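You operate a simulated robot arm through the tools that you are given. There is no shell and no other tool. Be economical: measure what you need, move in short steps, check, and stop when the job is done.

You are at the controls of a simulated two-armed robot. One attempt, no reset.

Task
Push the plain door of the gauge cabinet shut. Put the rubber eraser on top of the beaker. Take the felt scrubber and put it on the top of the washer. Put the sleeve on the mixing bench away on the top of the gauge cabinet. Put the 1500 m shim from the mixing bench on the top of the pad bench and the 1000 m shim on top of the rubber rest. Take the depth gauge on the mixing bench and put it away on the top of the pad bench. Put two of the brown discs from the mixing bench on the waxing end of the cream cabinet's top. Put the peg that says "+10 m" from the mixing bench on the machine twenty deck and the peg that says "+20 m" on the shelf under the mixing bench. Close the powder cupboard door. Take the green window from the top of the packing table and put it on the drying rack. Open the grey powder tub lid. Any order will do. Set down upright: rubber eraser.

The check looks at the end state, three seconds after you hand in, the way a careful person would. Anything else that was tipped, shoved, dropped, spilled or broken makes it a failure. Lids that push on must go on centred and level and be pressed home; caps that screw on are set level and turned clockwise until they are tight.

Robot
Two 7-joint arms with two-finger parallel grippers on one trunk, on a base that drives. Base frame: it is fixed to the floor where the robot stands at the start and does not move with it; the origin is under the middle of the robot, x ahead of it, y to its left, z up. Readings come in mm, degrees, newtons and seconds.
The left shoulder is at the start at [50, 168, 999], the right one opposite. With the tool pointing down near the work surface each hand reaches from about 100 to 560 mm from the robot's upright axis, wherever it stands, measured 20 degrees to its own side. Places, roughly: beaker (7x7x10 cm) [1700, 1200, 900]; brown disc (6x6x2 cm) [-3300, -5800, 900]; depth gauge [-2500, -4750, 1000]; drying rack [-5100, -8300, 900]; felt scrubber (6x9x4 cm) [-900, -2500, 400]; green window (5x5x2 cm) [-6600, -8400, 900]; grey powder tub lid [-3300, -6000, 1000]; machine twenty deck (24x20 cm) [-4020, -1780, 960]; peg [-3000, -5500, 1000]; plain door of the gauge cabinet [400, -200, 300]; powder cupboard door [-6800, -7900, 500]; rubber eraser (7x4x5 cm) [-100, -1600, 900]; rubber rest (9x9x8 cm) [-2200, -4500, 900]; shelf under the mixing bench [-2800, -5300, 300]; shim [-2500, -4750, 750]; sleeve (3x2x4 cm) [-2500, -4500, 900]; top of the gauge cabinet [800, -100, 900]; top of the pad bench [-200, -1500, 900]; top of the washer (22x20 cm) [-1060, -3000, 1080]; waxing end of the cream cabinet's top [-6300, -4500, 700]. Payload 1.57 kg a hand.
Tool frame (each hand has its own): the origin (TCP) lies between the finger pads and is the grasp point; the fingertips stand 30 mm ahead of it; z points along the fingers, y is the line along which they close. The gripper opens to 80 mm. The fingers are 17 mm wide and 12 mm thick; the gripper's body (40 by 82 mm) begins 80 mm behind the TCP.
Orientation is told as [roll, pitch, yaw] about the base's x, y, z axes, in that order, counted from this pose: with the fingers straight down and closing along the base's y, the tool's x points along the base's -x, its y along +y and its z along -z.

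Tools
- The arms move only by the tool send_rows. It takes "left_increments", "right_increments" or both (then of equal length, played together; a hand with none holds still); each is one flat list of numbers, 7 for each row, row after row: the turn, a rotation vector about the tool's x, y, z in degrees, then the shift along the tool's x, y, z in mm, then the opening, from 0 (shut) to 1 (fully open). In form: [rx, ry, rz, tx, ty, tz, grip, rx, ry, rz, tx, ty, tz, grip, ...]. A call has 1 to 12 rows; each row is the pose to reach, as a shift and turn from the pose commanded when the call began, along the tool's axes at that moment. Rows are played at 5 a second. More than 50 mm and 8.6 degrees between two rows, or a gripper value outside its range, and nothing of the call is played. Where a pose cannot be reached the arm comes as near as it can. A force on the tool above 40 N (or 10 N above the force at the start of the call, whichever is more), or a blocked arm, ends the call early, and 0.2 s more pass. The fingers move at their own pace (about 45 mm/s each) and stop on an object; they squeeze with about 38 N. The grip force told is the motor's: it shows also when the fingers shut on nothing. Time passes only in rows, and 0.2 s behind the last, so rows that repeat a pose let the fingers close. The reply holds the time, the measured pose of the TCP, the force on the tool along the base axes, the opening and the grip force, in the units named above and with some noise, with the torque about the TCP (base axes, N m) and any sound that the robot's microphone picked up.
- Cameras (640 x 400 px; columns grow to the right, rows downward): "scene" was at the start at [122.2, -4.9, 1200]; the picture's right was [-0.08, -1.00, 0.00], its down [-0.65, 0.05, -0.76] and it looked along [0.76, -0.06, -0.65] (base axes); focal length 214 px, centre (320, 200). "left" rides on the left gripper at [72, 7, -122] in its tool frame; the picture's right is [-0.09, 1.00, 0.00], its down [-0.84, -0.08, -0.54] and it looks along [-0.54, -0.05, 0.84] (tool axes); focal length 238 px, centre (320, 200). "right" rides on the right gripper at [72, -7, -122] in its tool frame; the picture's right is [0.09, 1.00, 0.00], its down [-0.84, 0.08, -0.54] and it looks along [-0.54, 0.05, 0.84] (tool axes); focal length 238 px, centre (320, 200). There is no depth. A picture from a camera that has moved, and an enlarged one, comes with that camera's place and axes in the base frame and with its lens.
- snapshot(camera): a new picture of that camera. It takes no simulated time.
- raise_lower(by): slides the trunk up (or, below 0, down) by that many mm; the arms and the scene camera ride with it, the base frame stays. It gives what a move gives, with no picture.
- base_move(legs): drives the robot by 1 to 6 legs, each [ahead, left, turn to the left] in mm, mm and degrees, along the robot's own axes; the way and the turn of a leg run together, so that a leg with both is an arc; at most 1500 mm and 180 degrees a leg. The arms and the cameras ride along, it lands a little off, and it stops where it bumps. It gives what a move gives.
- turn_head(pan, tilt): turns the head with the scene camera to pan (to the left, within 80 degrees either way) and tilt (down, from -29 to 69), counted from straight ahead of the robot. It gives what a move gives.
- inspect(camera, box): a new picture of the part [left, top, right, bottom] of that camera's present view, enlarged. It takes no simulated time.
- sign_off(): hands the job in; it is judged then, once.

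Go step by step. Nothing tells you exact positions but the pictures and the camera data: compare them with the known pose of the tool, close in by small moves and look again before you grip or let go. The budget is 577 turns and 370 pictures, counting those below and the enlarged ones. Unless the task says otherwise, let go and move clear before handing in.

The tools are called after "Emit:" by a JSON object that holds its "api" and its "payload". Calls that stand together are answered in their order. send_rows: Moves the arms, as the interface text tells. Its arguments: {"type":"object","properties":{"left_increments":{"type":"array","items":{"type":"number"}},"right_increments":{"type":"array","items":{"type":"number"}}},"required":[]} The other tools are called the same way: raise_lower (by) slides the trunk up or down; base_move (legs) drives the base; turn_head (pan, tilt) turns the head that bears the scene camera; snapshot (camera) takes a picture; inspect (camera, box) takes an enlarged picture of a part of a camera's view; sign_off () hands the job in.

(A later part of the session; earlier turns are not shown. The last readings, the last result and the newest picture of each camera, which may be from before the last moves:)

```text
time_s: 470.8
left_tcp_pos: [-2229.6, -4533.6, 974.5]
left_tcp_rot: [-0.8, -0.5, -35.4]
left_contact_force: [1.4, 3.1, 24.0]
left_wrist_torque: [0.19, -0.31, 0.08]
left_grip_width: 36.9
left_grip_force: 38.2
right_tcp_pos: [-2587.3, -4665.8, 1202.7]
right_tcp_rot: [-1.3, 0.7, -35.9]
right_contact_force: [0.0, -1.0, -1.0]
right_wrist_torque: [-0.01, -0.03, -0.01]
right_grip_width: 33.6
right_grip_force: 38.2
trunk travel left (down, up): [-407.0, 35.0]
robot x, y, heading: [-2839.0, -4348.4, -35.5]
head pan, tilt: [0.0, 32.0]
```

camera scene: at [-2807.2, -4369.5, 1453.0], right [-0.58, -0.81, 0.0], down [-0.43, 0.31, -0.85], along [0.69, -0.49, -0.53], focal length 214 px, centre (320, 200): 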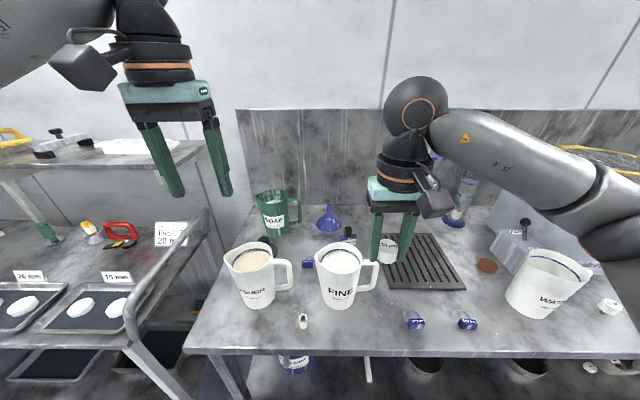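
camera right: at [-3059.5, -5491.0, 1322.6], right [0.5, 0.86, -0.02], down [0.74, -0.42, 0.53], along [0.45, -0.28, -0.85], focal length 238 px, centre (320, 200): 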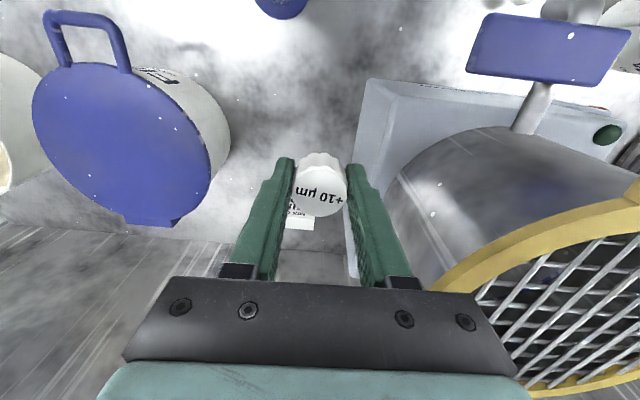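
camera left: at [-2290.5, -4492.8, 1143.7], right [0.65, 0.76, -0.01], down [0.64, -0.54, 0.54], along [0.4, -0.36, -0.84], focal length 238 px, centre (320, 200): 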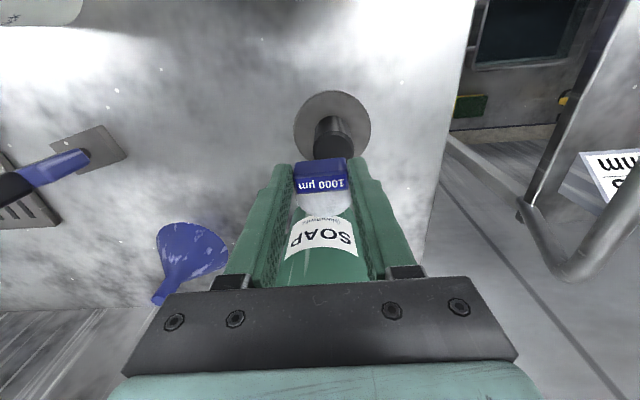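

Contact at the knob (z≈941). I'll check the alignment before letting go.

Emit:
{"api": "send_rows", "payload": {"left_increments": [0, 0, 0, 0, 0, -2, 0.1, 0, 0, 0, 0, 0, -3, 0.1]}}

Emit:
{"api": "inspect", "payload": {"camera": "left", "box": [270, 110, 370, 210]}}

Emit:
{"api": "inspect", "payload": {"camera": "scene", "box": [245, 235, 305, 280]}}

```text
time_s: 471.4
left_tcp_pos: [-2228.8, -4534.5, 974.3]
left_tcp_rot: [-0.7, -0.4, -35.3]
left_contact_force: [5.6, 1.6, 16.9]
left_wrist_torque: [0.06, -0.47, 0.08]
left_grip_width: 37.0
left_grip_force: 37.4
right_tcp_pos: [-2586.7, -4664.9, 1202.9]
right_tcp_rot: [-1.4, 0.7, -36.0]
right_contact_force: [0.1, 0.0, 0.0]
right_wrist_torque: [0.0, 0.02, 0.0]
right_grip_width: 33.5
right_grip_force: 37.9
trunk travel left (down, up): [-407.0, 35.0]
robot x, y, heading: [-2839.2, -4347.9, -35.2]
head pan, tilt: [0.0, 32.0]
```

```text
4.00 times, centred on (320, 160) of left
camera zoom: at [-2283.0, -4486.7, 1096.5], right [0.65, 0.76, -0.01], down [0.64, -0.54, 0.55], along [0.41, -0.36, -0.84], focal length 953 px, centre (320, 360)
```

zoom: 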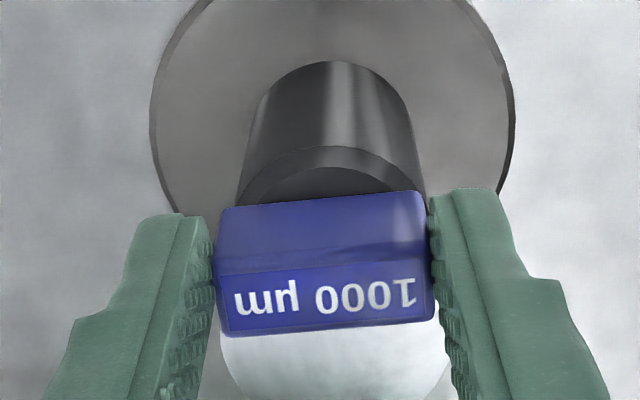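

```text
8.89 times, centred on (275, 258) of scene
camera zoom: at [-2735.0, -4421.2, 1453.1], right [-0.58, -0.81, 0.0], down [-0.43, 0.31, -0.85], along [0.69, -0.49, -0.53], focal length 1906 px, centre (720, -311)
```

zoom: 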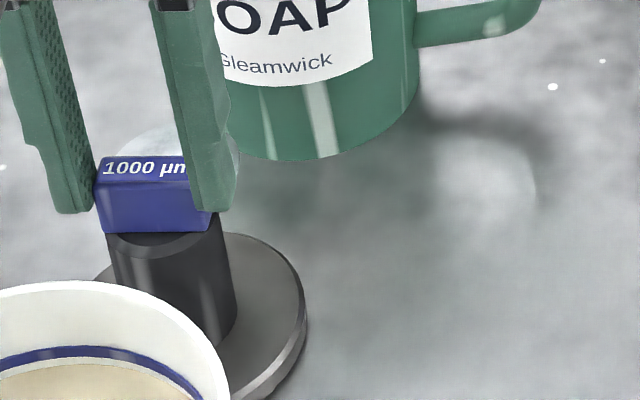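

The block sits about 4 mm too far back on the knob. I'll lift a touch, come back 4 mm, and set it down again.

Emit:
{"api": "send_rows", "payload": {"left_increments": [0, 0, 0, 0, 0, -4, 0.1, 0, 0, 0, 4.5, 1, -4, 0.1, 0, 0, 0, 4.5, 1, -2, 0.1, 0, 0, 0, 4.5, 1, 1, 0.1, 0, 0, 0, 4.5, 1, 2, 0.1]}}

Emit:
{"api": "inspect", "payload": {"camera": "left", "box": [270, 110, 370, 210]}}

```text
time_s: 472.6
left_tcp_pos: [-2233.5, -4532.0, 974.5]
left_tcp_rot: [-0.9, -0.3, -35.5]
left_contact_force: [-4.2, 1.3, 20.9]
left_wrist_torque: [0.03, -0.03, 0.02]
left_grip_width: 37.1
left_grip_force: 38.0
right_tcp_pos: [-2588.9, -4664.8, 1203.0]
right_tcp_rot: [-1.3, 0.7, -35.9]
right_contact_force: [-0.3, -0.5, -0.3]
right_wrist_torque: [0.01, 0.02, -0.01]
right_grip_width: 33.7
right_grip_force: 37.8
trunk travel left (down, up): [-407.0, 35.0]
robot x, y, heading: [-2837.3, -4349.2, -35.5]
head pan, tilt: [0.0, 32.0]
```

```text
4.00 times, centred on (320, 160) of left
camera zoom: at [-2287.7, -4483.4, 1096.3], right [0.65, 0.76, -0.01], down [0.64, -0.54, 0.55], along [0.41, -0.37, -0.84], focal length 953 px, centre (320, 360)
```

zoom: 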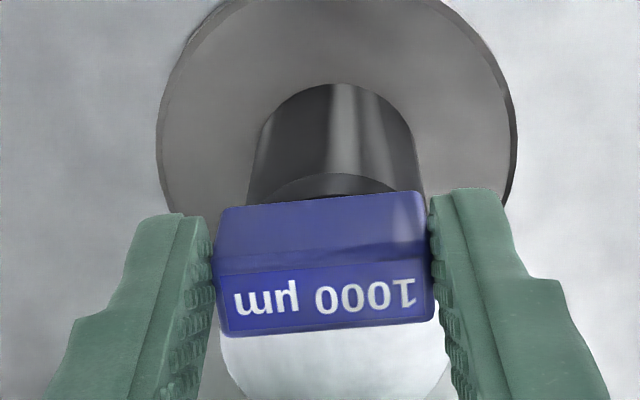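

Now balanced (torque near zero). Releasing slowly.

Emit:
{"api": "send_rows", "payload": {"left_increments": [0, 0, 0, 0, 0, -2, 0.1, 0, 0, 0, 0, 0, -3, 0.1, 0, 0, 0, 0, 0, -3, 0.5, 0, 0, 0, 0, 0, -3, 0.6, 0, 0, 0, 0, 0, -3, 0.6]}}

Emit:
{"api": "inspect", "payload": {"camera": "left", "box": [260, 100, 380, 220]}}

```text
time_s: 473.8
left_tcp_pos: [-2231.2, -4531.7, 973.4]
left_tcp_rot: [-0.7, 0.0, -35.3]
left_contact_force: [-0.1, 0.5, 0.6]
left_wrist_torque: [0.0, 0.02, 0.04]
left_grip_width: 48.2
left_grip_force: 0.1
right_tcp_pos: [-2585.5, -4666.5, 1202.2]
right_tcp_rot: [-1.3, 0.9, -35.8]
right_contact_force: [0.4, 1.1, -0.5]
right_wrist_torque: [0.0, 0.0, 0.03]
right_grip_width: 33.8
right_grip_force: 38.0
trunk travel left (down, up): [-407.0, 35.0]
robot x, y, heading: [-2836.4, -4345.1, -35.6]
head pan, tilt: [0.0, 32.0]
```

```text
3.33 times, centred on (320, 160) of left
camera zoom: at [-2285.1, -4483.6, 1095.6], right [0.65, 0.76, -0.01], down [0.64, -0.54, 0.54], along [0.4, -0.36, -0.84], focal length 794 px, centre (320, 333)
```

zoom: 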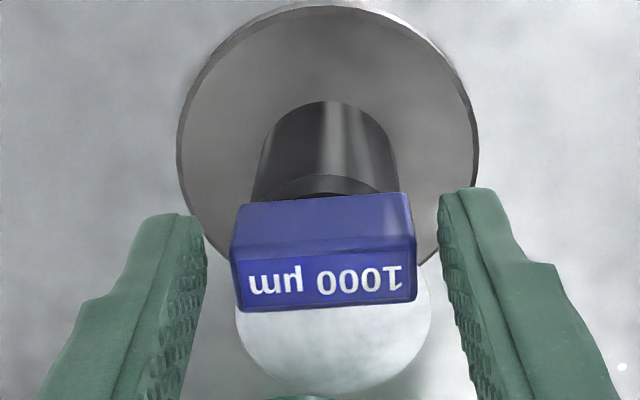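

It stays put. I'll rise straight up and away.

Emit:
{"api": "send_rows", "payload": {"left_increments": [0, 0, 0, 0, 0, -10, 0.62, 0, 0, 0, 0, 0, -30, 0.62, 0, 0, 0, 0, 0, -60, 0.62, 0, 0, 0, 0, 0, -105, 0.62, 0, 0, 0, 0, 0, -150, 0.62, 0, 0, 0, 5, 0, -195, 0.62, 0, 0, 0, 30, 0, -235, 0.62, 0, 0, 0, 70, 0, -260, 0.62, 0, 0, 0, 115, 0, -275, 0.62]}}

Emit:
{"api": "inspect", "payload": {"camera": "scene", "box": [210, 160, 390, 290]}}

```text
time_s: 475.8
left_tcp_pos: [-2324.5, -4459.3, 1247.9]
left_tcp_rot: [-0.8, 0.0, -35.3]
left_contact_force: [-0.2, -1.1, -0.5]
left_wrist_torque: [-0.03, 0.01, 0.02]
left_grip_width: 49.6
left_grip_force: 0.0
right_tcp_pos: [-2587.1, -4664.8, 1203.2]
right_tcp_rot: [-1.5, 0.9, -35.9]
right_contact_force: [0.1, 0.6, -0.5]
right_wrist_torque: [-0.02, -0.07, 0.01]
right_grip_width: 33.7
right_grip_force: 38.1
trunk travel left (down, up): [-407.0, 35.0]
robot x, y, heading: [-2836.6, -4349.9, -35.5]
head pan, tilt: [0.0, 32.0]
```

```text
3.08 times, centred on (300, 225) of scene
camera zoom: at [-2734.6, -4421.0, 1453.2], right [-0.58, -0.81, 0.0], down [-0.43, 0.31, -0.85], along [0.69, -0.49, -0.53], focal length 660 px, centre (382, 123)
```

zoom: 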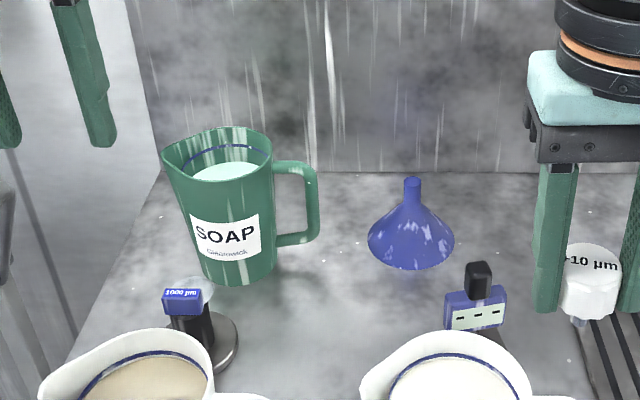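

The 1000 µm shim sits on the rubber rest. Next, the sleeve near the bench front: I'll back up 150 mm and look with the left camera.

Emit:
{"api": "base_move", "payload": {"legs": [[-150, 0, 0]]}}

Emit:
{"api": "snapshot", "payload": {"camera": "left"}}

```text
time_s: 477.2
left_tcp_pos: [-2446.9, -4371.2, 1248.2]
left_tcp_rot: [-0.8, -0.2, -35.5]
left_contact_force: [-1.0, -0.5, -0.6]
left_wrist_torque: [-0.04, -0.02, 0.0]
left_grip_width: 49.4
left_grip_force: 0.1
right_tcp_pos: [-2709.6, -4578.9, 1201.9]
right_tcp_rot: [-1.4, 0.8, -36.0]
right_contact_force: [-0.7, 0.4, -0.8]
right_wrist_torque: [0.0, -0.05, -0.03]
right_grip_width: 33.2
right_grip_force: 38.1
trunk travel left (down, up): [-407.0, 35.0]
robot x, y, heading: [-2957.8, -4259.9, -35.3]
head pan, tilt: [0.0, 32.0]
```

```text
108 pictures are left
camera left: at [-2500.8, -4324.4, 1369.4], right [0.65, 0.76, -0.01], down [0.64, -0.54, 0.54], along [0.4, -0.36, -0.84], focal length 238 px, centre (320, 200)
```

left: 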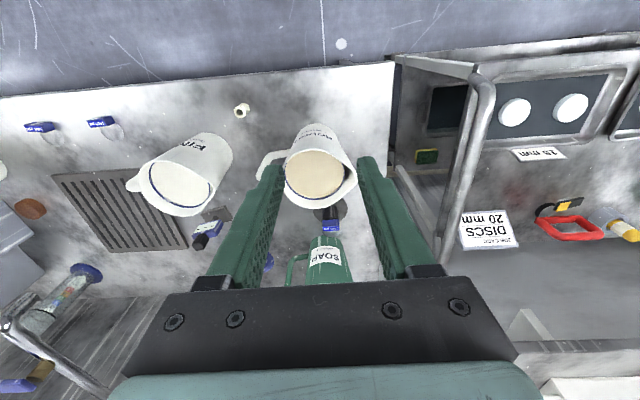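

The sleeve is near [-2530, -4509]. I'll move over it and down to z 970.

Emit:
{"api": "send_rows", "payload": {"left_increments": [0, 0, 0, -3, -40, 0, 0.75, 0, 0, 0, -6, -80, 0, 0.75, 0, 0, 0, -8, -120, 0, 0.75, 0, 0, 0, -10, -161, 0, 0.75, 0, 0, 0, -10, -161, 47, 0.75, 0, 0, 0, -10, -161, 94, 0.75, 0, 0, 0, -10, -161, 141, 0.75, 0, 0, 0, -10, -161, 188, 0.75, 0, 0, 0, -10, -161, 235, 0.75, 0, 0, 0, -10, -161, 268, 0.75]}}

Emit:
{"api": "snapshot", "payload": {"camera": "left"}}

```text
time_s: 479.4
left_tcp_pos: [-2532.5, -4510.7, 979.1]
left_tcp_rot: [-0.8, -0.1, -35.5]
left_contact_force: [0.2, 0.9, -0.6]
left_wrist_torque: [-0.03, 0.03, 0.03]
left_grip_width: 60.0
left_grip_force: 0.1
right_tcp_pos: [-2708.9, -4579.1, 1201.6]
right_tcp_rot: [-1.4, 0.9, -36.0]
right_contact_force: [0.9, -0.9, -1.0]
right_wrist_torque: [-0.06, 0.01, 0.01]
right_grip_width: 33.7
right_grip_force: 38.2
trunk travel left (down, up): [-407.0, 35.0]
robot x, y, heading: [-2959.4, -4261.5, -35.4]
head pan, tilt: [0.0, 32.0]
```

```text
107 pictures are left
camera left: at [-2586.3, -4463.4, 1101.7], right [0.65, 0.76, -0.01], down [0.64, -0.54, 0.54], along [0.4, -0.36, -0.84], focal length 238 px, centre (320, 200)
```

left: 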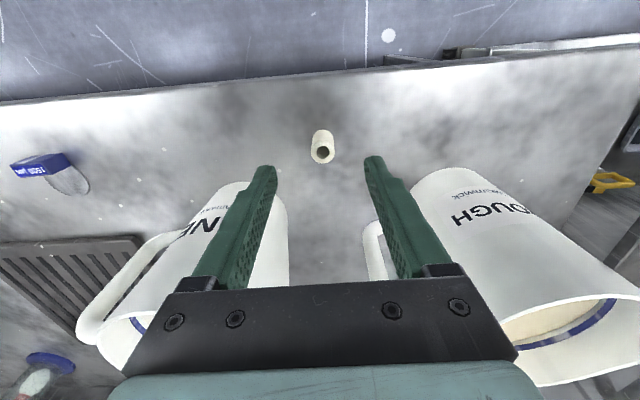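

Emit:
{"api": "send_rows", "payload": {"left_increments": [0, 0, 0, -3, 0, 18, 0.75, 0, 0, 0, -5.5, 0, 36, 0.75, 0, 0, 0, -5.5, 0, 54, 0.75, 0, 0, 0, -5.5, 0, 72, 0.75]}}

Emit:
{"api": "snapshot", "payload": {"camera": "left"}}

```text
time_s: 480.4
left_tcp_pos: [-2529.4, -4515.2, 908.3]
left_tcp_rot: [-0.8, 0.0, -35.4]
left_contact_force: [0.0, -0.5, 1.3]
left_wrist_torque: [0.0, -0.01, -0.02]
left_grip_width: 60.0
left_grip_force: 0.1
right_tcp_pos: [-2708.8, -4578.7, 1202.3]
right_tcp_rot: [-1.5, 0.9, -36.1]
right_contact_force: [0.5, -0.3, -0.4]
right_wrist_torque: [-0.02, 0.0, 0.01]
right_grip_width: 33.4
right_grip_force: 38.7
trunk travel left (down, up): [-407.0, 35.0]
robot x, y, heading: [-2957.2, -4259.8, -35.6]
head pan, tilt: [0.0, 32.0]
```

```text
106 pictures are left
camera left: at [-2583.0, -4467.8, 1030.7], right [0.65, 0.76, -0.01], down [0.64, -0.54, 0.54], along [0.4, -0.36, -0.84], focal length 238 px, centre (320, 200)
```

left: 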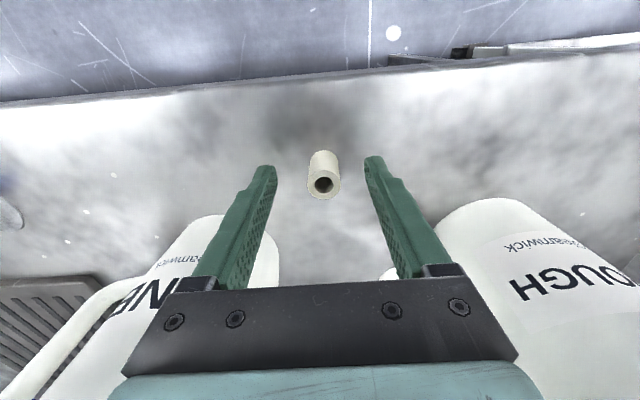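

Emit:
{"api": "send_rows", "payload": {"left_increments": [0, 0, 0, 0, 0, 0, 0.5, 0, 0, 0, 0, 0, 0, 0.2, 0, 0, 0, 0, 0, 0, 0.05, 0, 0, 0, 0, 0, 0, 0.05, 0, 0, 0, 0, 0, -6, 0.05, 0, 0, 0, 0, 0, -25, 0.05, 0, 0, 0, 0, 0, -70, 0.05, 0, 0, 0, 0, 0, -115, 0.05, 0, 0, 0, 0, 0, -160, 0.05, 0, 0, 0, 0, 0, -205, 0.05, 0, 0, 0, 30, 20, -240, 0.05, 0, 0, 0, 70, 40, -250, 0.05]}}

Emit:
{"api": "snapshot", "payload": {"camera": "left"}}

```text
refused: row 11 steps farther than a row can; nothing moved
```

```text
105 pictures are left
camera left: at [-2583.0, -4467.8, 1030.7], right [0.65, 0.76, -0.01], down [0.64, -0.54, 0.54], along [0.4, -0.36, -0.84], focal length 238 px, centre (320, 200)
```

left: 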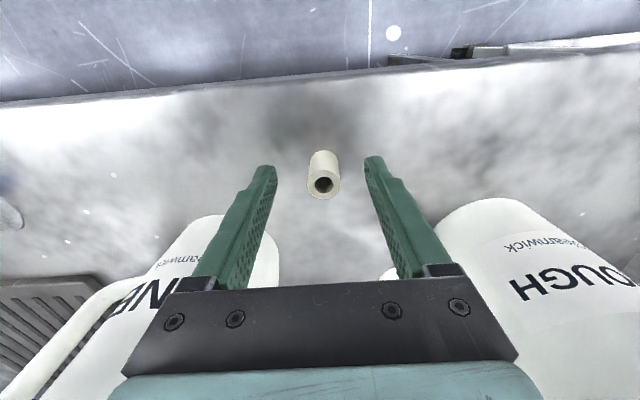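

One step was too long; I'll resend with shorter ones.

Emit:
{"api": "send_rows", "payload": {"left_increments": [0, 0, 0, 0, 0, 0, 0.5, 0, 0, 0, 0, 0, 0, 0.2, 0, 0, 0, 0, 0, 0, 0.05, 0, 0, 0, 0, 0, 0, 0.05, 0, 0, 0, 0, 0, -6, 0.05, 0, 0, 0, 0, 0, -25, 0.05, 0, 0, 0, 0, 0, -70, 0.05, 0, 0, 0, 0, 0, -115, 0.05, 0, 0, 0, 0, 0, -160, 0.05, 0, 0, 0, 0, 0, -205, 0.05, 0, 0, 0, 20, 10, -240, 0.05, 0, 0, 0, 55, 25, -250, 0.05]}}

Emit:
{"api": "snapshot", "payload": {"camera": "left"}}

```text
time_s: 483.0
left_tcp_pos: [-2559.2, -4460.2, 1158.0]
left_tcp_rot: [-0.8, -0.1, -35.4]
left_contact_force: [0.1, -0.3, -0.5]
left_wrist_torque: [-0.03, 0.02, 0.01]
left_grip_width: 17.1
left_grip_force: 32.2
right_tcp_pos: [-2710.1, -4578.8, 1202.4]
right_tcp_rot: [-1.4, 0.9, -36.1]
right_contact_force: [0.5, -0.2, 0.2]
right_wrist_torque: [-0.02, -0.01, -0.02]
right_grip_width: 33.7
right_grip_force: 37.8
trunk travel left (down, up): [-407.0, 35.0]
robot x, y, heading: [-2958.4, -4262.6, -36.0]
head pan, tilt: [0.0, 32.0]
```

```text
104 pictures are left
camera left: at [-2613.2, -4412.1, 1280.3], right [0.65, 0.76, -0.01], down [0.64, -0.54, 0.54], along [0.4, -0.36, -0.84], focal length 238 px, centre (320, 200)
```

left: 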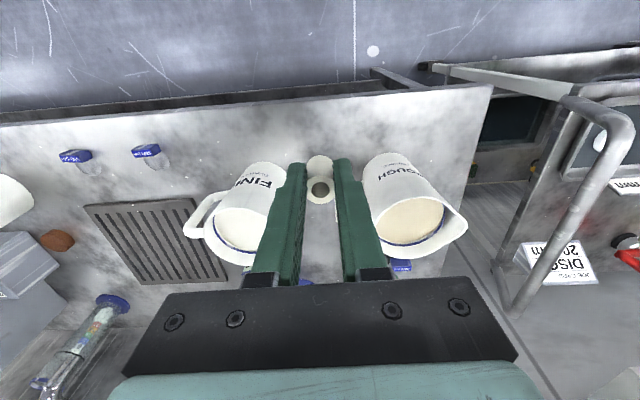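

Sleeve held. Now I'll take the peg to machine twenty across the aisle: back off, go along, turn round and look.

Emit:
{"api": "base_move", "payload": {"legs": [[-450, 0, 0], [0, 1430, 0], [0, 0, 180]]}}

Emit:
{"api": "turn_head", "payload": {"pan": 0, "tilt": 20}}

Emit:
{"api": "snapshot", "payload": {"camera": "scene"}}

```text
time_s: 499.8
left_tcp_pos: [-2919.0, -2634.1, 1158.1]
left_tcp_rot: [-0.8, -0.1, 146.3]
left_contact_force: [0.1, 0.6, 0.0]
left_wrist_torque: [0.02, 0.02, -0.02]
left_grip_width: 17.6
left_grip_force: 32.6
right_tcp_pos: [-2773.2, -2511.1, 1200.6]
right_tcp_rot: [-1.3, 0.9, 145.8]
right_contact_force: [-0.4, -0.4, -0.4]
right_wrist_torque: [-0.02, -0.02, 0.02]
right_grip_width: 33.5
right_grip_force: 38.0
trunk travel left (down, up): [-407.0, 35.0]
robot x, y, heading: [-2514.8, -2821.0, 146.2]
head pan, tilt: [0.0, 32.0]
```

```text
time_s: 500.5
left_tcp_pos: [-2919.1, -2633.5, 1157.9]
left_tcp_rot: [-0.8, 0.0, 146.3]
left_contact_force: [0.0, -0.4, 0.1]
left_wrist_torque: [0.01, 0.0, -0.01]
left_grip_width: 17.5
left_grip_force: 32.5
right_tcp_pos: [-2773.3, -2511.9, 1201.3]
right_tcp_rot: [-1.4, 0.9, 145.9]
right_contact_force: [0.9, 0.0, -0.3]
right_wrist_torque: [0.0, 0.01, -0.04]
right_grip_width: 33.7
right_grip_force: 38.3
trunk travel left (down, up): [-407.0, 35.0]
robot x, y, heading: [-2509.4, -2819.2, 146.3]
head pan, tilt: [0.0, 20.0]
```

```text
103 pictures are left
camera scene: at [-2625.0, -2744.5, 1472.2], right [0.56, 0.83, 0.0], down [0.28, -0.19, -0.94], along [-0.78, 0.52, -0.34], focal length 214 px, centre (320, 200)
```

scene: 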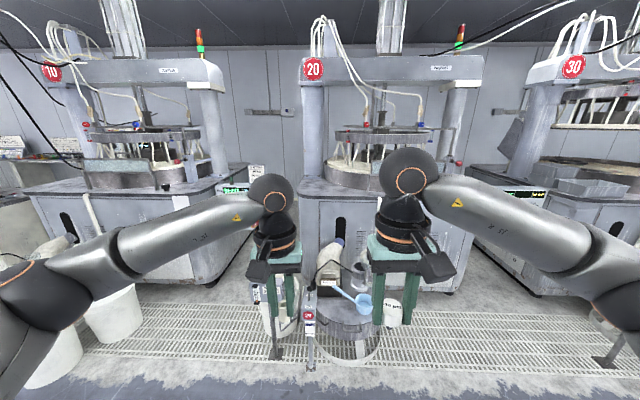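

Machine 20 is ahead with a tank in front of it. I'll zoom in on its table to find the deck.

Emit:
{"api": "inspect", "payload": {"camera": "scene", "box": [220, 120, 480, 300]}}

```text
2.22 times, centred on (350, 210) of scene
camera zoom: at [-2625.0, -2744.5, 1472.2], right [0.56, 0.83, 0.0], down [0.28, -0.19, -0.94], along [-0.78, 0.52, -0.34], focal length 477 px, centre (253, 178)
```

zoom: 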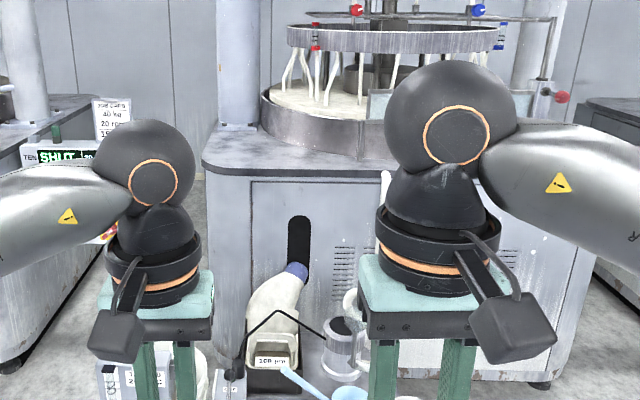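

The deck is the front-left part of machine 20's table. I'll drive closer to see what stands on the floor before it.

Emit:
{"api": "base_move", "payload": {"legs": [[350, 250, 0]]}}

Emit:
{"api": "turn_head", "payload": {"pan": 0, "tilt": 40}}

Emit:
{"api": "snapshot", "payload": {"camera": "scene"}}

```text
time_s: 503.1
left_tcp_pos: [-3347.1, -2650.6, 1158.6]
left_tcp_rot: [-0.7, 0.0, 146.7]
left_contact_force: [-0.3, -0.9, -0.1]
left_wrist_torque: [0.04, 0.0, 0.02]
left_grip_width: 17.8
left_grip_force: 32.0
right_tcp_pos: [-3200.1, -2527.8, 1200.2]
right_tcp_rot: [-1.4, 0.9, 146.1]
right_contact_force: [-0.7, -0.1, -0.1]
right_wrist_torque: [0.0, -0.03, 0.0]
right_grip_width: 33.5
right_grip_force: 38.3
trunk travel left (down, up): [-407.0, 35.0]
robot x, y, heading: [-2935.3, -2835.3, 146.6]
head pan, tilt: [0.0, 20.0]
```

```text
time_s: 503.9
left_tcp_pos: [-3346.2, -2651.2, 1158.0]
left_tcp_rot: [-0.8, 0.0, 146.8]
left_contact_force: [-0.1, 0.1, -0.6]
left_wrist_torque: [-0.01, -0.02, -0.02]
left_grip_width: 17.4
left_grip_force: 32.3
right_tcp_pos: [-3200.3, -2528.1, 1201.3]
right_tcp_rot: [-1.5, 1.0, 146.1]
right_contact_force: [-0.7, 0.2, 0.0]
right_wrist_torque: [0.0, -0.02, 0.0]
right_grip_width: 33.6
right_grip_force: 38.4
trunk travel left (down, up): [-407.0, 35.0]
robot x, y, heading: [-2935.4, -2837.4, 146.7]
head pan, tilt: [0.0, 40.0]
```

```text
101 pictures are left
camera scene: at [-3044.1, -2765.1, 1440.9], right [0.55, 0.83, 0.0], down [0.54, -0.35, -0.77], along [-0.64, 0.42, -0.64], focal length 214 px, centre (320, 200)
```

scene: 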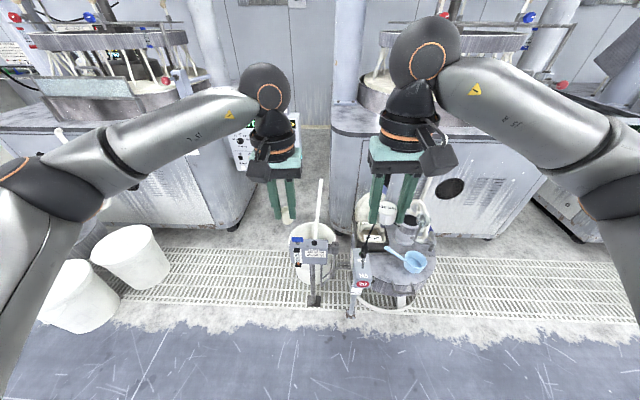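

The way in is the gap to the left of machine 20. I'll go left past the drum, forward, then turn right to face the machine's side, checking on the way.

Emit:
{"api": "base_move", "payload": {"legs": [[0, 520, 0], [900, 0, 0]]}}

Emit:
{"api": "turn_head", "payload": {"pan": -40, "tilt": 35}}

Emit:
{"api": "snapshot", "payload": {"camera": "scene"}}

```text
time_s: 511.3
left_tcp_pos: [-4383.3, -2584.7, 1157.1]
left_tcp_rot: [-0.8, 0.0, 146.7]
left_contact_force: [-0.6, -0.4, -0.7]
left_wrist_torque: [0.0, -0.01, 0.0]
left_grip_width: 17.5
left_grip_force: 31.9
right_tcp_pos: [-4236.6, -2461.4, 1201.7]
right_tcp_rot: [-1.4, 0.9, 146.0]
right_contact_force: [0.2, 0.5, -1.0]
right_wrist_torque: [0.01, -0.03, 0.02]
right_grip_width: 33.9
right_grip_force: 37.3
trunk travel left (down, up): [-407.0, 35.0]
robot x, y, heading: [-3973.1, -2772.0, 146.7]
head pan, tilt: [0.0, 40.0]
```

```text
time_s: 512.4
left_tcp_pos: [-4384.4, -2584.8, 1157.6]
left_tcp_rot: [-0.9, 0.0, 146.8]
left_contact_force: [-0.4, 0.4, -0.4]
left_wrist_torque: [-0.03, -0.01, -0.02]
left_grip_width: 17.5
left_grip_force: 32.2
right_tcp_pos: [-4238.2, -2462.0, 1202.3]
right_tcp_rot: [-1.3, 0.8, 146.2]
right_contact_force: [-0.3, 0.3, -1.3]
right_wrist_torque: [0.02, 0.02, 0.0]
right_grip_width: 33.3
right_grip_force: 37.6
trunk travel left (down, up): [-407.0, 35.0]
robot x, y, heading: [-3978.2, -2772.6, 146.7]
head pan, tilt: [-40.0, 35.0]
```

```text
100 pictures are left
camera scene: at [-4035.3, -2660.7, 1448.4], right [0.96, 0.29, 0.0], down [0.16, -0.55, -0.82], along [-0.23, 0.78, -0.57], focal length 214 px, centre (320, 200)
```

scene: 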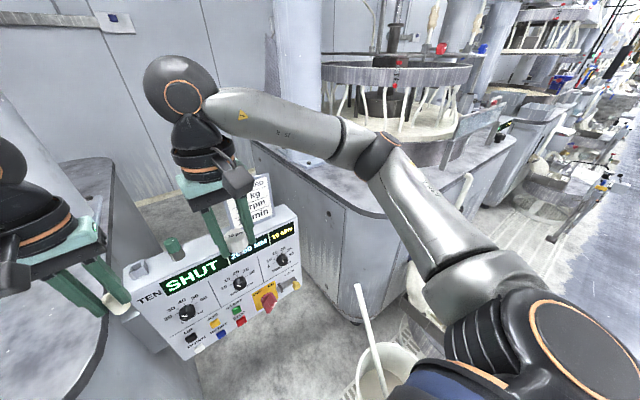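

A drum stands by the machine's corner. I'll look straight at it to judge how close I can get.

Emit:
{"api": "turn_head", "payload": {"pan": -55, "tilt": 58}}

Emit:
{"api": "snapshot", "payload": {"camera": "scene"}}

```text
time_s: 513.2
left_tcp_pos: [-4382.6, -2583.8, 1158.4]
left_tcp_rot: [-0.8, 0.1, 146.7]
left_contact_force: [-0.4, 0.0, 0.6]
left_wrist_torque: [-0.01, 0.02, 0.0]
left_grip_width: 17.2
left_grip_force: 32.5
right_tcp_pos: [-4237.7, -2460.2, 1202.6]
right_tcp_rot: [-1.4, 1.0, 146.1]
right_contact_force: [0.3, -0.3, 1.1]
right_wrist_torque: [0.01, 0.03, 0.01]
right_grip_width: 33.5
right_grip_force: 38.0
trunk travel left (down, up): [-407.0, 35.0]
robot x, y, heading: [-3976.9, -2770.8, 146.5]
head pan, tilt: [-55.0, 58.0]
```

```text
99 pictures are left
camera scene: at [-4012.1, -2676.2, 1416.5], right [1.0, 0.03, 0.0], down [0.02, -0.85, -0.53], along [-0.02, 0.53, -0.85], focal length 214 px, centre (320, 200)
```

scene: 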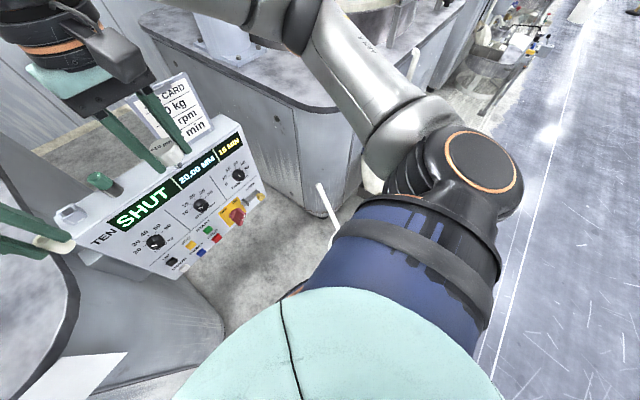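

The drum keeps my base about 740 mm from the deck, so I'll need a tilted, longer reach, with the peg gripped to match. I'll first take the sleeve to the gauge cabinet, regrip the peg there, and stop here again on the way back.

Emit:
{"api": "base_move", "payload": {"legs": [[-900, 0, 0], [0, 0, -180], [600, 0, 0], [0, 1480, 0], [0, 1480, 0], [0, 1480, 0]]}}

Emit:
{"api": "turn_head", "payload": {"pan": 0, "tilt": 35}}

Emit:
{"api": "snapshot", "payload": {"camera": "scene"}}

```text
time_s: 549.4
left_tcp_pos: [249.4, -216.8, 1157.6]
left_tcp_rot: [-0.7, 0.0, -34.9]
left_contact_force: [-0.3, -0.1, -0.5]
left_wrist_torque: [-0.01, -0.05, 0.01]
left_grip_width: 17.8
left_grip_force: 32.0
right_tcp_pos: [100.5, -335.5, 1202.1]
right_tcp_rot: [-1.5, 0.8, -35.6]
right_contact_force: [-0.6, -0.6, -0.9]
right_wrist_torque: [0.01, 0.01, -0.04]
right_grip_width: 33.4
right_grip_force: 38.0
trunk travel left (down, up): [-407.0, 35.0]
robot x, y, heading: [-149.6, -22.9, -35.1]
head pan, tilt: [-55.0, 58.0]
```

```text
time_s: 550.6
left_tcp_pos: [250.0, -217.6, 1158.3]
left_tcp_rot: [-0.9, 0.0, -35.0]
left_contact_force: [0.8, -0.2, -0.9]
left_wrist_torque: [0.0, -0.03, -0.01]
left_grip_width: 17.7
left_grip_force: 32.3
right_tcp_pos: [99.9, -335.4, 1202.3]
right_tcp_rot: [-1.5, 0.9, -35.6]
right_contact_force: [0.8, 0.1, -0.1]
right_wrist_torque: [-0.04, 0.01, -0.01]
right_grip_width: 33.9
right_grip_force: 37.9
trunk travel left (down, up): [-407.0, 35.0]
robot x, y, heading: [-152.6, -17.5, -34.9]
head pan, tilt: [0.0, 35.0]
```

```text
98 pictures are left
camera scene: at [-50.5, -91.3, 1448.4], right [-0.58, -0.82, 0.0], down [-0.47, 0.33, -0.82], along [0.67, -0.47, -0.57], focal length 214 px, centre (320, 200)
```

scene: 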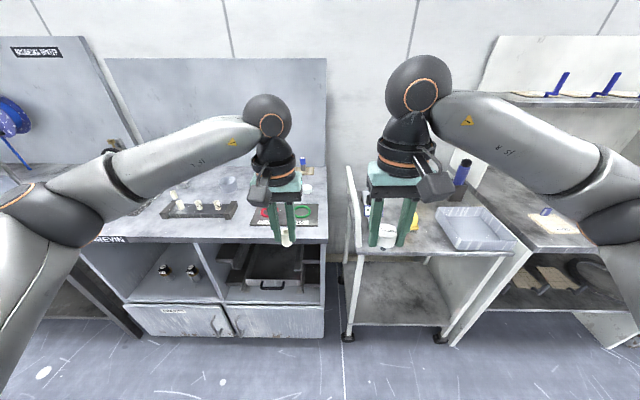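

The gauge cabinet is ahead to the left. I'll strafe left and approach to see free space on its top.

Emit:
{"api": "base_move", "payload": {"legs": [[0, 420, 0], [130, 0, 0]]}}

Emit:
{"api": "snapshot", "payload": {"camera": "scene"}}

```text
time_s: 554.0
left_tcp_pos: [595.0, 52.0, 1158.3]
left_tcp_rot: [-0.8, 0.0, -34.7]
left_contact_force: [-0.2, -0.4, -0.3]
left_wrist_torque: [0.02, -0.02, 0.01]
left_grip_width: 17.4
left_grip_force: 32.2
right_tcp_pos: [445.8, -66.3, 1200.6]
right_tcp_rot: [-1.5, 0.9, -35.3]
right_contact_force: [0.5, -0.1, 0.4]
right_wrist_torque: [0.01, 0.03, 0.0]
right_grip_width: 33.1
right_grip_force: 37.8
trunk travel left (down, up): [-407.0, 35.0]
robot x, y, heading: [191.0, 245.9, -34.7]
head pan, tilt: [0.0, 35.0]
```

```text
97 pictures are left
camera scene: at [294.1, 175.5, 1448.3], right [-0.57, -0.82, 0.0], down [-0.47, 0.33, -0.82], along [0.67, -0.47, -0.57], focal length 214 px, centre (320, 200)
```

scene: 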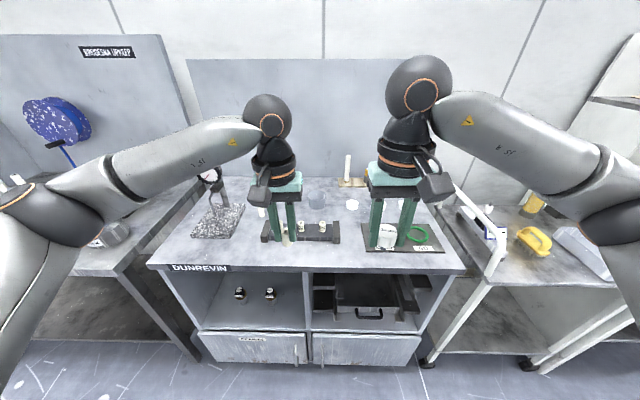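

The front strip of the cabinet top is free between the granite plate and the rack. I'll move in and bring the sleeve over it.

Emit:
{"api": "base_move", "payload": {"legs": [[110, 0, 0]]}}

Emit:
{"api": "send_rows", "payload": {"left_increments": [0, 0, 0, -18, 36, 0, 0.05, 0, 0, 0, -36, 72, 0, 0.05, 0, 0, 0, -55, 109, 0, 0.05, 0, 0, 0, -73, 145, 0, 0.05, 0, 0, 0, -73, 145, 45, 0.05, 0, 0, 0, -73, 145, 90, 0.05, 0, 0, 0, -73, 145, 135, 0.05, 0, 0, 0, -73, 145, 180, 0.05]}}

Emit:
{"api": "snapshot", "payload": {"camera": "left"}}

```text
time_s: 555.2
left_tcp_pos: [685.9, -12.6, 1158.1]
left_tcp_rot: [-0.8, 0.0, -34.7]
left_contact_force: [0.2, -0.4, 0.5]
left_wrist_torque: [0.0, 0.01, -0.01]
left_grip_width: 17.4
left_grip_force: 32.6
right_tcp_pos: [538.9, -132.1, 1201.8]
right_tcp_rot: [-1.4, 0.7, -35.2]
right_contact_force: [-0.5, 0.0, -0.7]
right_wrist_torque: [-0.01, 0.04, 0.01]
right_grip_width: 33.5
right_grip_force: 38.0
trunk travel left (down, up): [-407.0, 35.0]
robot x, y, heading: [285.6, 180.5, -35.0]
head pan, tilt: [0.0, 35.0]
```

```text
time_s: 557.0
left_tcp_pos: [826.8, 63.8, 974.9]
left_tcp_rot: [-0.7, 0.0, -34.6]
left_contact_force: [-0.3, -0.2, 0.1]
left_wrist_torque: [0.01, 0.01, -0.04]
left_grip_width: 17.6
left_grip_force: 32.6
right_tcp_pos: [538.5, -132.2, 1201.2]
right_tcp_rot: [-1.4, 0.9, -35.2]
right_contact_force: [-0.6, -0.4, 0.7]
right_wrist_torque: [0.02, 0.02, 0.01]
right_grip_width: 33.4
right_grip_force: 37.5
trunk travel left (down, up): [-407.0, 35.0]
robot x, y, heading: [283.0, 183.3, -34.9]
head pan, tilt: [0.0, 35.0]
```

```text
96 pictures are left
camera left: at [772.2, 110.8, 1097.1], right [0.64, 0.77, -0.01], down [0.65, -0.53, 0.54], along [0.41, -0.36, -0.84], focal length 238 px, centre (320, 200)
```

left: 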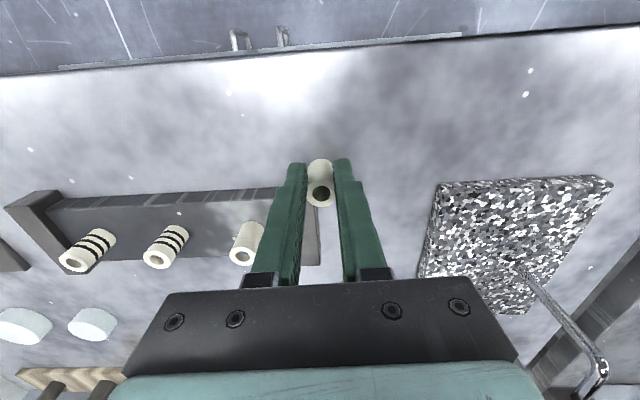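

Free surface below. Lowering the sleeve.

Emit:
{"api": "send_rows", "payload": {"left_increments": [0, 0, 0, 0, 0, 25, 0.05, 0, 0, 0, 0, 0, 45, 0.05, 0, 0, 0, 0, 0, 51, 0.05, 0, 0, 0, 0, 0, 55, 0.05, 0, 0, 0, 0, 0, 58, 0.05]}}

```text
time_s: 558.1
left_tcp_pos: [828.9, 61.4, 930.5]
left_tcp_rot: [-1.0, -1.0, -34.5]
left_contact_force: [-7.5, 6.2, 18.5]
left_wrist_torque: [0.29, 0.1, 0.11]
left_grip_width: 17.2
left_grip_force: 32.2
right_tcp_pos: [536.0, -130.7, 1202.4]
right_tcp_rot: [-1.4, 0.8, -35.1]
right_contact_force: [-0.2, 0.4, 0.7]
right_wrist_torque: [0.01, 0.02, 0.0]
right_grip_width: 33.1
right_grip_force: 37.7
trunk travel left (down, up): [-407.0, 35.0]
robot x, y, heading: [280.2, 181.2, -34.7]
head pan, tilt: [0.0, 35.0]
stopped in row 5 (left hand): the force on the tool passed its limit (the readings are from after the stop); the commanded pose is now the measured one
```

Emit:
{"api": "send_rows", "payload": {"left_increments": [0, 0.9, 0, 0, 0, -2, 0.05, 0, 0.9, 0, 0, 0, -2, 0.3, 0, 0.9, 0, 0, 0, -2, 0.5, 0, 0.9, 0, 0, 0, -2, 0.6, 0, 0.9, 0, 0, 0, -15, 0.65, 0, 0.9, 0, 0, 0, -60, 0.65, 0, 0.9, 0, 0, 0, -105, 0.65, 0, 0.9, 0, 0, 0, -150, 0.65, 0, 0.9, 0, 0, 0, -195, 0.65, 0, 0.9, 0, 30, 0, -230, 0.65, 0, 0.9, 0, 75, 0, -240, 0.65]}}

Emit:
{"api": "snapshot", "payload": {"camera": "left"}}

```text
time_s: 560.5
left_tcp_pos: [767.4, 109.7, 1165.2]
left_tcp_rot: [-0.9, 0.2, -34.6]
left_contact_force: [-0.2, -0.3, 0.1]
left_wrist_torque: [-0.03, -0.01, -0.03]
left_grip_width: 52.0
left_grip_force: 0.0
right_tcp_pos: [537.8, -130.5, 1201.6]
right_tcp_rot: [-1.4, 0.8, -35.2]
right_contact_force: [-0.2, 0.4, -0.8]
right_wrist_torque: [0.04, 0.03, -0.01]
right_grip_width: 33.4
right_grip_force: 37.6
trunk travel left (down, up): [-407.0, 35.0]
robot x, y, heading: [282.0, 185.6, -35.1]
head pan, tilt: [0.0, 35.0]
```

```text
95 pictures are left
camera left: at [712.9, 156.6, 1287.2], right [0.64, 0.77, -0.02], down [0.65, -0.53, 0.54], along [0.41, -0.36, -0.84], focal length 238 px, centre (320, 200)
```

left: 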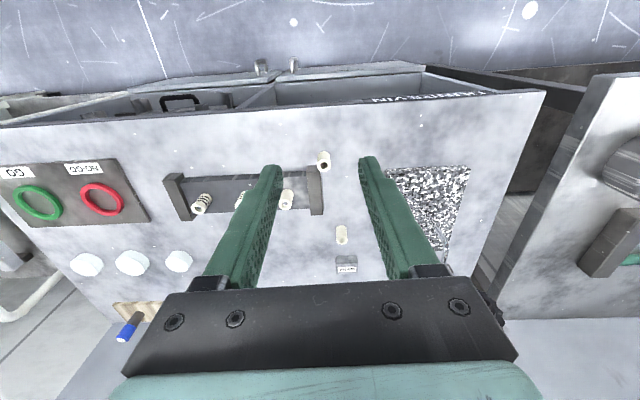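

The sleeve stands on the gauge cabinet. Now I'll set the peg down on the free front strip to regrip it with a tilted hand.

Emit:
{"api": "send_rows", "payload": {"right_increments": [0, 0, 0, -36, 17, 0, 0.1, 0, 0, 0, -72, 34, 0, 0.1, 0, 0, 0, -109, 51, 0, 0.1, 0, 0, 0, -109, 51, 48, 0.1, 0, 0, 0, -109, 51, 96, 0.1, 0, 0, 0, -109, 51, 144, 0.1, 0, 0, 0, -109, 51, 192, 0.1, 0, 0, 0, -109, 51, 235, 0.1]}}

Emit:
{"api": "snapshot", "payload": {"camera": "right"}}

```text
time_s: 562.3
left_tcp_pos: [767.4, 106.5, 1164.1]
left_tcp_rot: [-0.9, 0.2, -34.7]
left_contact_force: [-0.1, 0.5, -0.1]
left_wrist_torque: [-0.03, 0.0, 0.01]
left_grip_width: 52.1
left_grip_force: 0.1
right_tcp_pos: [649.6, -154.6, 963.3]
right_tcp_rot: [-1.5, 0.9, -35.2]
right_contact_force: [0.0, 0.1, 0.5]
right_wrist_torque: [0.0, 0.03, 0.0]
right_grip_width: 33.2
right_grip_force: 37.9
trunk travel left (down, up): [-407.0, 35.0]
robot x, y, heading: [283.5, 183.9, -34.9]
head pan, tilt: [0.0, 35.0]
```

```text
94 pictures are left
camera right: at [590.4, -116.3, 1086.4], right [0.5, 0.87, -0.02], down [0.74, -0.41, 0.53], along [0.45, -0.28, -0.85], focal length 238 px, centre (320, 200)
```

right: 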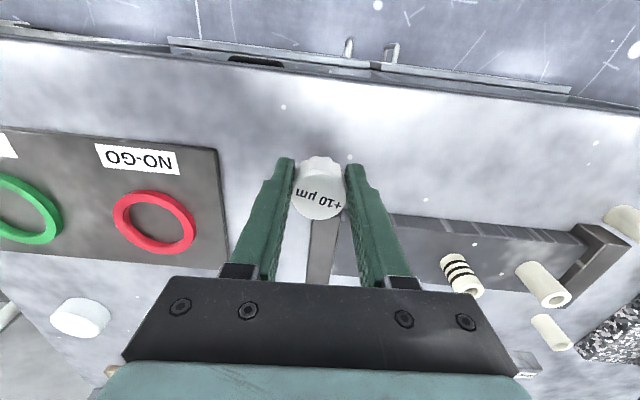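

Emit:
{"api": "send_rows", "payload": {"right_increments": [0, 0, 0, 0, 0, 15, 0.1, 0, 0, 0, 0, 0, 25, 0.1, 0, 0, 0, 0, 0, 30, 0.1, 0, 0, 0, 0, 0, 34, 0.1, 0, 0, 0, 0, 0, 37, 0.1]}}

```text
time_s: 563.1
left_tcp_pos: [766.2, 109.6, 1164.3]
left_tcp_rot: [-1.1, 0.1, -34.8]
left_contact_force: [0.3, 0.6, -0.4]
left_wrist_torque: [0.01, 0.03, 0.01]
left_grip_width: 51.9
left_grip_force: 0.0
right_tcp_pos: [651.6, -155.8, 942.9]
right_tcp_rot: [-1.2, 0.4, -35.1]
right_contact_force: [-4.2, 1.6, 15.2]
right_wrist_torque: [-0.01, 0.09, 0.01]
right_grip_width: 33.4
right_grip_force: 38.2
trunk travel left (down, up): [-407.0, 35.0]
robot x, y, heading: [277.9, 184.9, -35.0]
head pan, tilt: [0.0, 35.0]
stopped in row 4 (right hand): the force on the tool passed its limit (the readings are from after the stop); the commanded pose is now the measured one
```

Contact. Releasing the peg here and rising.

Emit:
{"api": "send_rows", "payload": {"right_increments": [0, 0, 0, 0, 0, -1, 0.1, 0, 0, 0, 0, 0, -1, 0.5, 0, 0, 0, 0, 0, -1, 0.7, 0, 0, 0, 0, 0, -1, 0.8, 0, 0, 0, 0, 0, -15, 0.8, 0, 0, 0, 0, 0, -50, 0.8, 0, 0, 0, 0, 0, -90, 0.8]}}

Emit:
{"api": "snapshot", "payload": {"camera": "right"}}

```text
time_s: 564.7
left_tcp_pos: [767.1, 109.8, 1164.6]
left_tcp_rot: [-0.8, 0.1, -34.7]
left_contact_force: [0.5, -0.2, 0.5]
left_wrist_torque: [-0.03, 0.0, 0.0]
left_grip_width: 51.9
left_grip_force: 0.3
right_tcp_pos: [653.0, -155.3, 1028.4]
right_tcp_rot: [-1.2, 0.4, -35.1]
right_contact_force: [0.1, 0.2, 0.8]
right_wrist_torque: [-0.01, 0.02, 0.03]
right_grip_width: 64.0
right_grip_force: 0.0
trunk travel left (down, up): [-407.0, 35.0]
robot x, y, heading: [281.8, 183.0, -34.8]
head pan, tilt: [0.0, 35.0]
```

```text
93 pictures are left
camera right: at [592.2, -117.2, 1151.8], right [0.5, 0.87, -0.02], down [0.74, -0.41, 0.53], along [0.45, -0.28, -0.85], focal length 238 px, centre (320, 200)
```

right: 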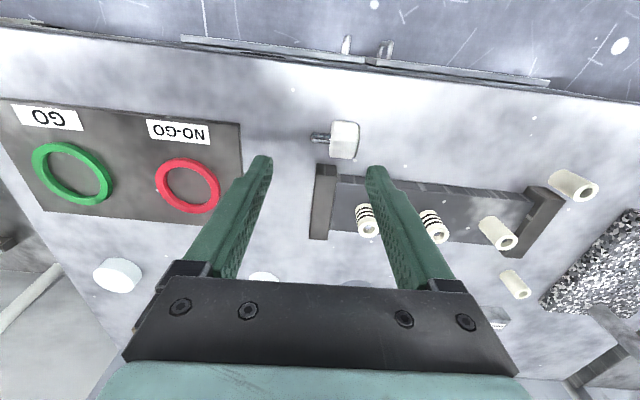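

The peg tipped over after release; it lies on the cabinet top, stem to the right. I can use that: gripped with the left hand turned 90°, tilting the hand forward later will stand it upright at long reach. First I retract the right hand.

Emit:
{"api": "send_rows", "payload": {"right_increments": [0, 0, 0, 0, 0, -45, 0.8, 0, 0, 0, 20, -10, -85, 0.8, 0, 0, 0, 50, -30, -115, 0.8, 0, 0, 0, 80, -60, -135, 0.8, 0, 0, 0, 110, -90, -150, 0.8, 0, 0, 0, 140, -120, -160, 0.8]}}

Emit:
{"api": "send_rows", "payload": {"left_increments": [0, 0, -7.5, -5, -22, 0, 0.8, 0, 0, -15, -10, -44, 0, 0.8, 0, 0, -22.5, -15, -66, 0, 0.8, 0, 0, -30, -20, -88, 0, 0.8, 0, 0, -37.5, -25, -110, 0, 0.8, 0, 0, -45, -30, -132, 0, 0.8, 0, 0, -52.5, -36, -154, 0, 0.8, 0, 0, -60, -41, -176, 0, 0.8, 0, 0, -67.5, -46, -198, 0, 0.8, 0, 0, -75, -51, -220, 20, 0.8, 0, 0, -82.5, -57, -240, 50, 0.8, 0, 0, -90, -62, -260, 80, 0.8]}}

Emit:
{"api": "snapshot", "payload": {"camera": "left"}}

```text
time_s: 566.1
left_tcp_pos: [766.6, 108.9, 1165.4]
left_tcp_rot: [-1.0, 0.0, -34.7]
left_contact_force: [0.4, 0.4, -0.8]
left_wrist_torque: [0.04, -0.02, -0.05]
left_grip_width: 51.9
left_grip_force: 0.0
right_tcp_pos: [473.8, -170.6, 1192.0]
right_tcp_rot: [-1.1, 0.4, -35.3]
right_contact_force: [-0.2, 0.6, -0.6]
right_wrist_torque: [0.0, -0.01, -0.03]
right_grip_width: 64.0
right_grip_force: 0.1
trunk travel left (down, up): [-407.0, 35.0]
robot x, y, heading: [280.4, 180.7, -35.0]
head pan, tilt: [0.0, 35.0]
```

```text
time_s: 568.7
left_tcp_pos: [668.9, -141.2, 1086.9]
left_tcp_rot: [0.1, 1.0, 55.6]
left_contact_force: [0.5, 0.2, -1.2]
left_wrist_torque: [-0.01, -0.01, 0.01]
left_grip_width: 64.0
left_grip_force: 0.2
right_tcp_pos: [475.0, -172.3, 1190.8]
right_tcp_rot: [-1.2, 0.6, -35.1]
right_contact_force: [-0.2, -0.4, 0.6]
right_wrist_torque: [0.0, 0.0, 0.0]
right_grip_width: 64.0
right_grip_force: 0.0
trunk travel left (down, up): [-407.0, 35.0]
robot x, y, heading: [280.4, 180.3, -34.7]
head pan, tilt: [0.0, 35.0]
```

```text
92 pictures are left
camera left: at [624.1, -196.5, 1210.4], right [-0.77, 0.64, 0.0], down [0.54, 0.65, 0.53], along [0.34, 0.41, -0.85], focal length 238 px, centre (320, 200)
```

left: 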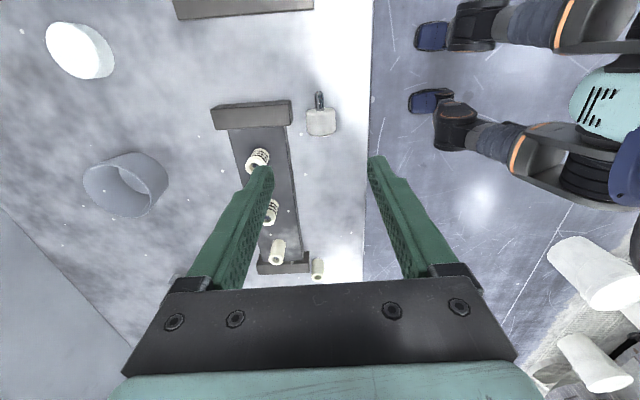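

The peg lies neatly in line: stem toward the camera side of the hand. The rack end is close, so I'll narrow the opening, shift 3 mm away from it and lower part way.

Emit:
{"api": "send_rows", "payload": {"left_increments": [0, -1, 0, 0, 1, 40, 0.56, 0, -1, 0, 0, 3, 80, 0.56, 0, -1, 0, 0, 3, 120, 0.56]}}

Emit:
{"api": "snapshot", "payload": {"camera": "left"}}

```text
time_s: 569.5
left_tcp_pos: [665.4, -140.4, 970.8]
left_tcp_rot: [0.0, -0.1, 55.4]
left_contact_force: [0.1, -0.1, 0.1]
left_wrist_torque: [-0.03, -0.02, 0.02]
left_grip_width: 44.7
left_grip_force: 0.0
right_tcp_pos: [475.4, -171.5, 1191.7]
right_tcp_rot: [-1.1, 0.5, -35.3]
right_contact_force: [1.0, 0.4, 0.0]
right_wrist_torque: [-0.04, -0.03, 0.0]
right_grip_width: 64.0
right_grip_force: 0.1
trunk travel left (down, up): [-407.0, 35.0]
robot x, y, heading: [280.4, 184.1, -35.0]
head pan, tilt: [0.0, 35.0]
```

```text
91 pictures are left
camera left: at [619.8, -197.4, 1091.9], right [-0.77, 0.64, 0.0], down [0.54, 0.64, 0.54], along [0.35, 0.42, -0.84], focal length 238 px, centre (320, 200)
```

left: 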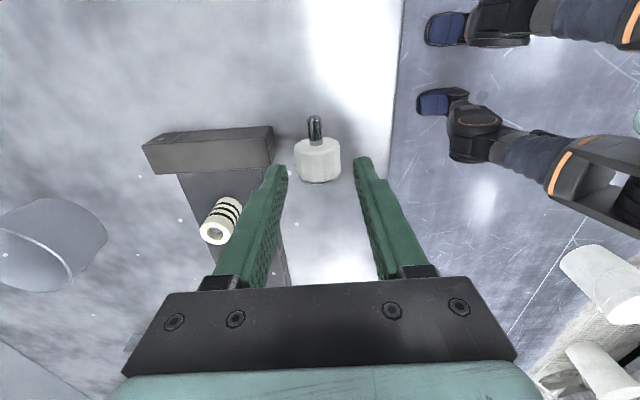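

Emit:
{"api": "send_rows", "payload": {"left_increments": [0, 0, 0, -6, -1.5, 8, 0.53, 0, 0, 0, -13, -3, 16, 0.53, 0, 0, 0, -13, -3, 32, 0.53, 0, 0, 0, -13, -3, 45, 0.53]}}

Emit:
{"api": "snapshot", "payload": {"camera": "left"}}

```text
time_s: 570.5
left_tcp_pos: [676.4, -131.5, 930.3]
left_tcp_rot: [-0.3, 0.1, 55.5]
left_contact_force: [2.1, 2.0, 29.0]
left_wrist_torque: [0.57, 0.41, -0.08]
left_grip_width: 41.3
left_grip_force: 0.0
right_tcp_pos: [472.9, -168.1, 1193.4]
right_tcp_rot: [-1.2, 0.2, -35.3]
right_contact_force: [-0.3, 0.1, 0.7]
right_wrist_torque: [-0.01, -0.01, 0.0]
right_grip_width: 63.9
right_grip_force: 0.1
trunk travel left (down, up): [-407.0, 35.0]
robot x, y, heading: [281.1, 188.5, -34.7]
head pan, tilt: [0.0, 35.0]
```

```text
90 pictures are left
camera left: at [630.0, -187.2, 1052.4], right [-0.77, 0.64, -0.01], down [0.54, 0.65, 0.54], along [0.35, 0.41, -0.84], focal length 238 px, centre (320, 200)
```

left: 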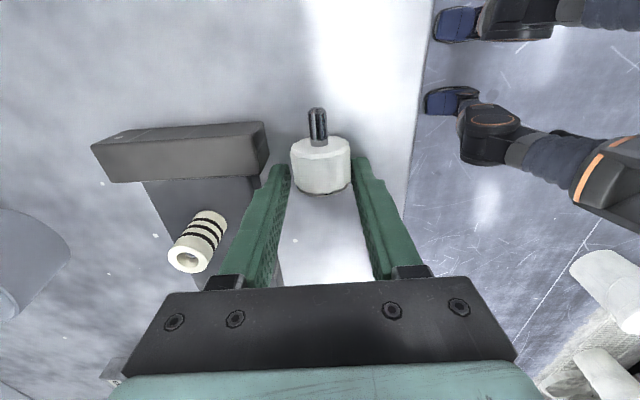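

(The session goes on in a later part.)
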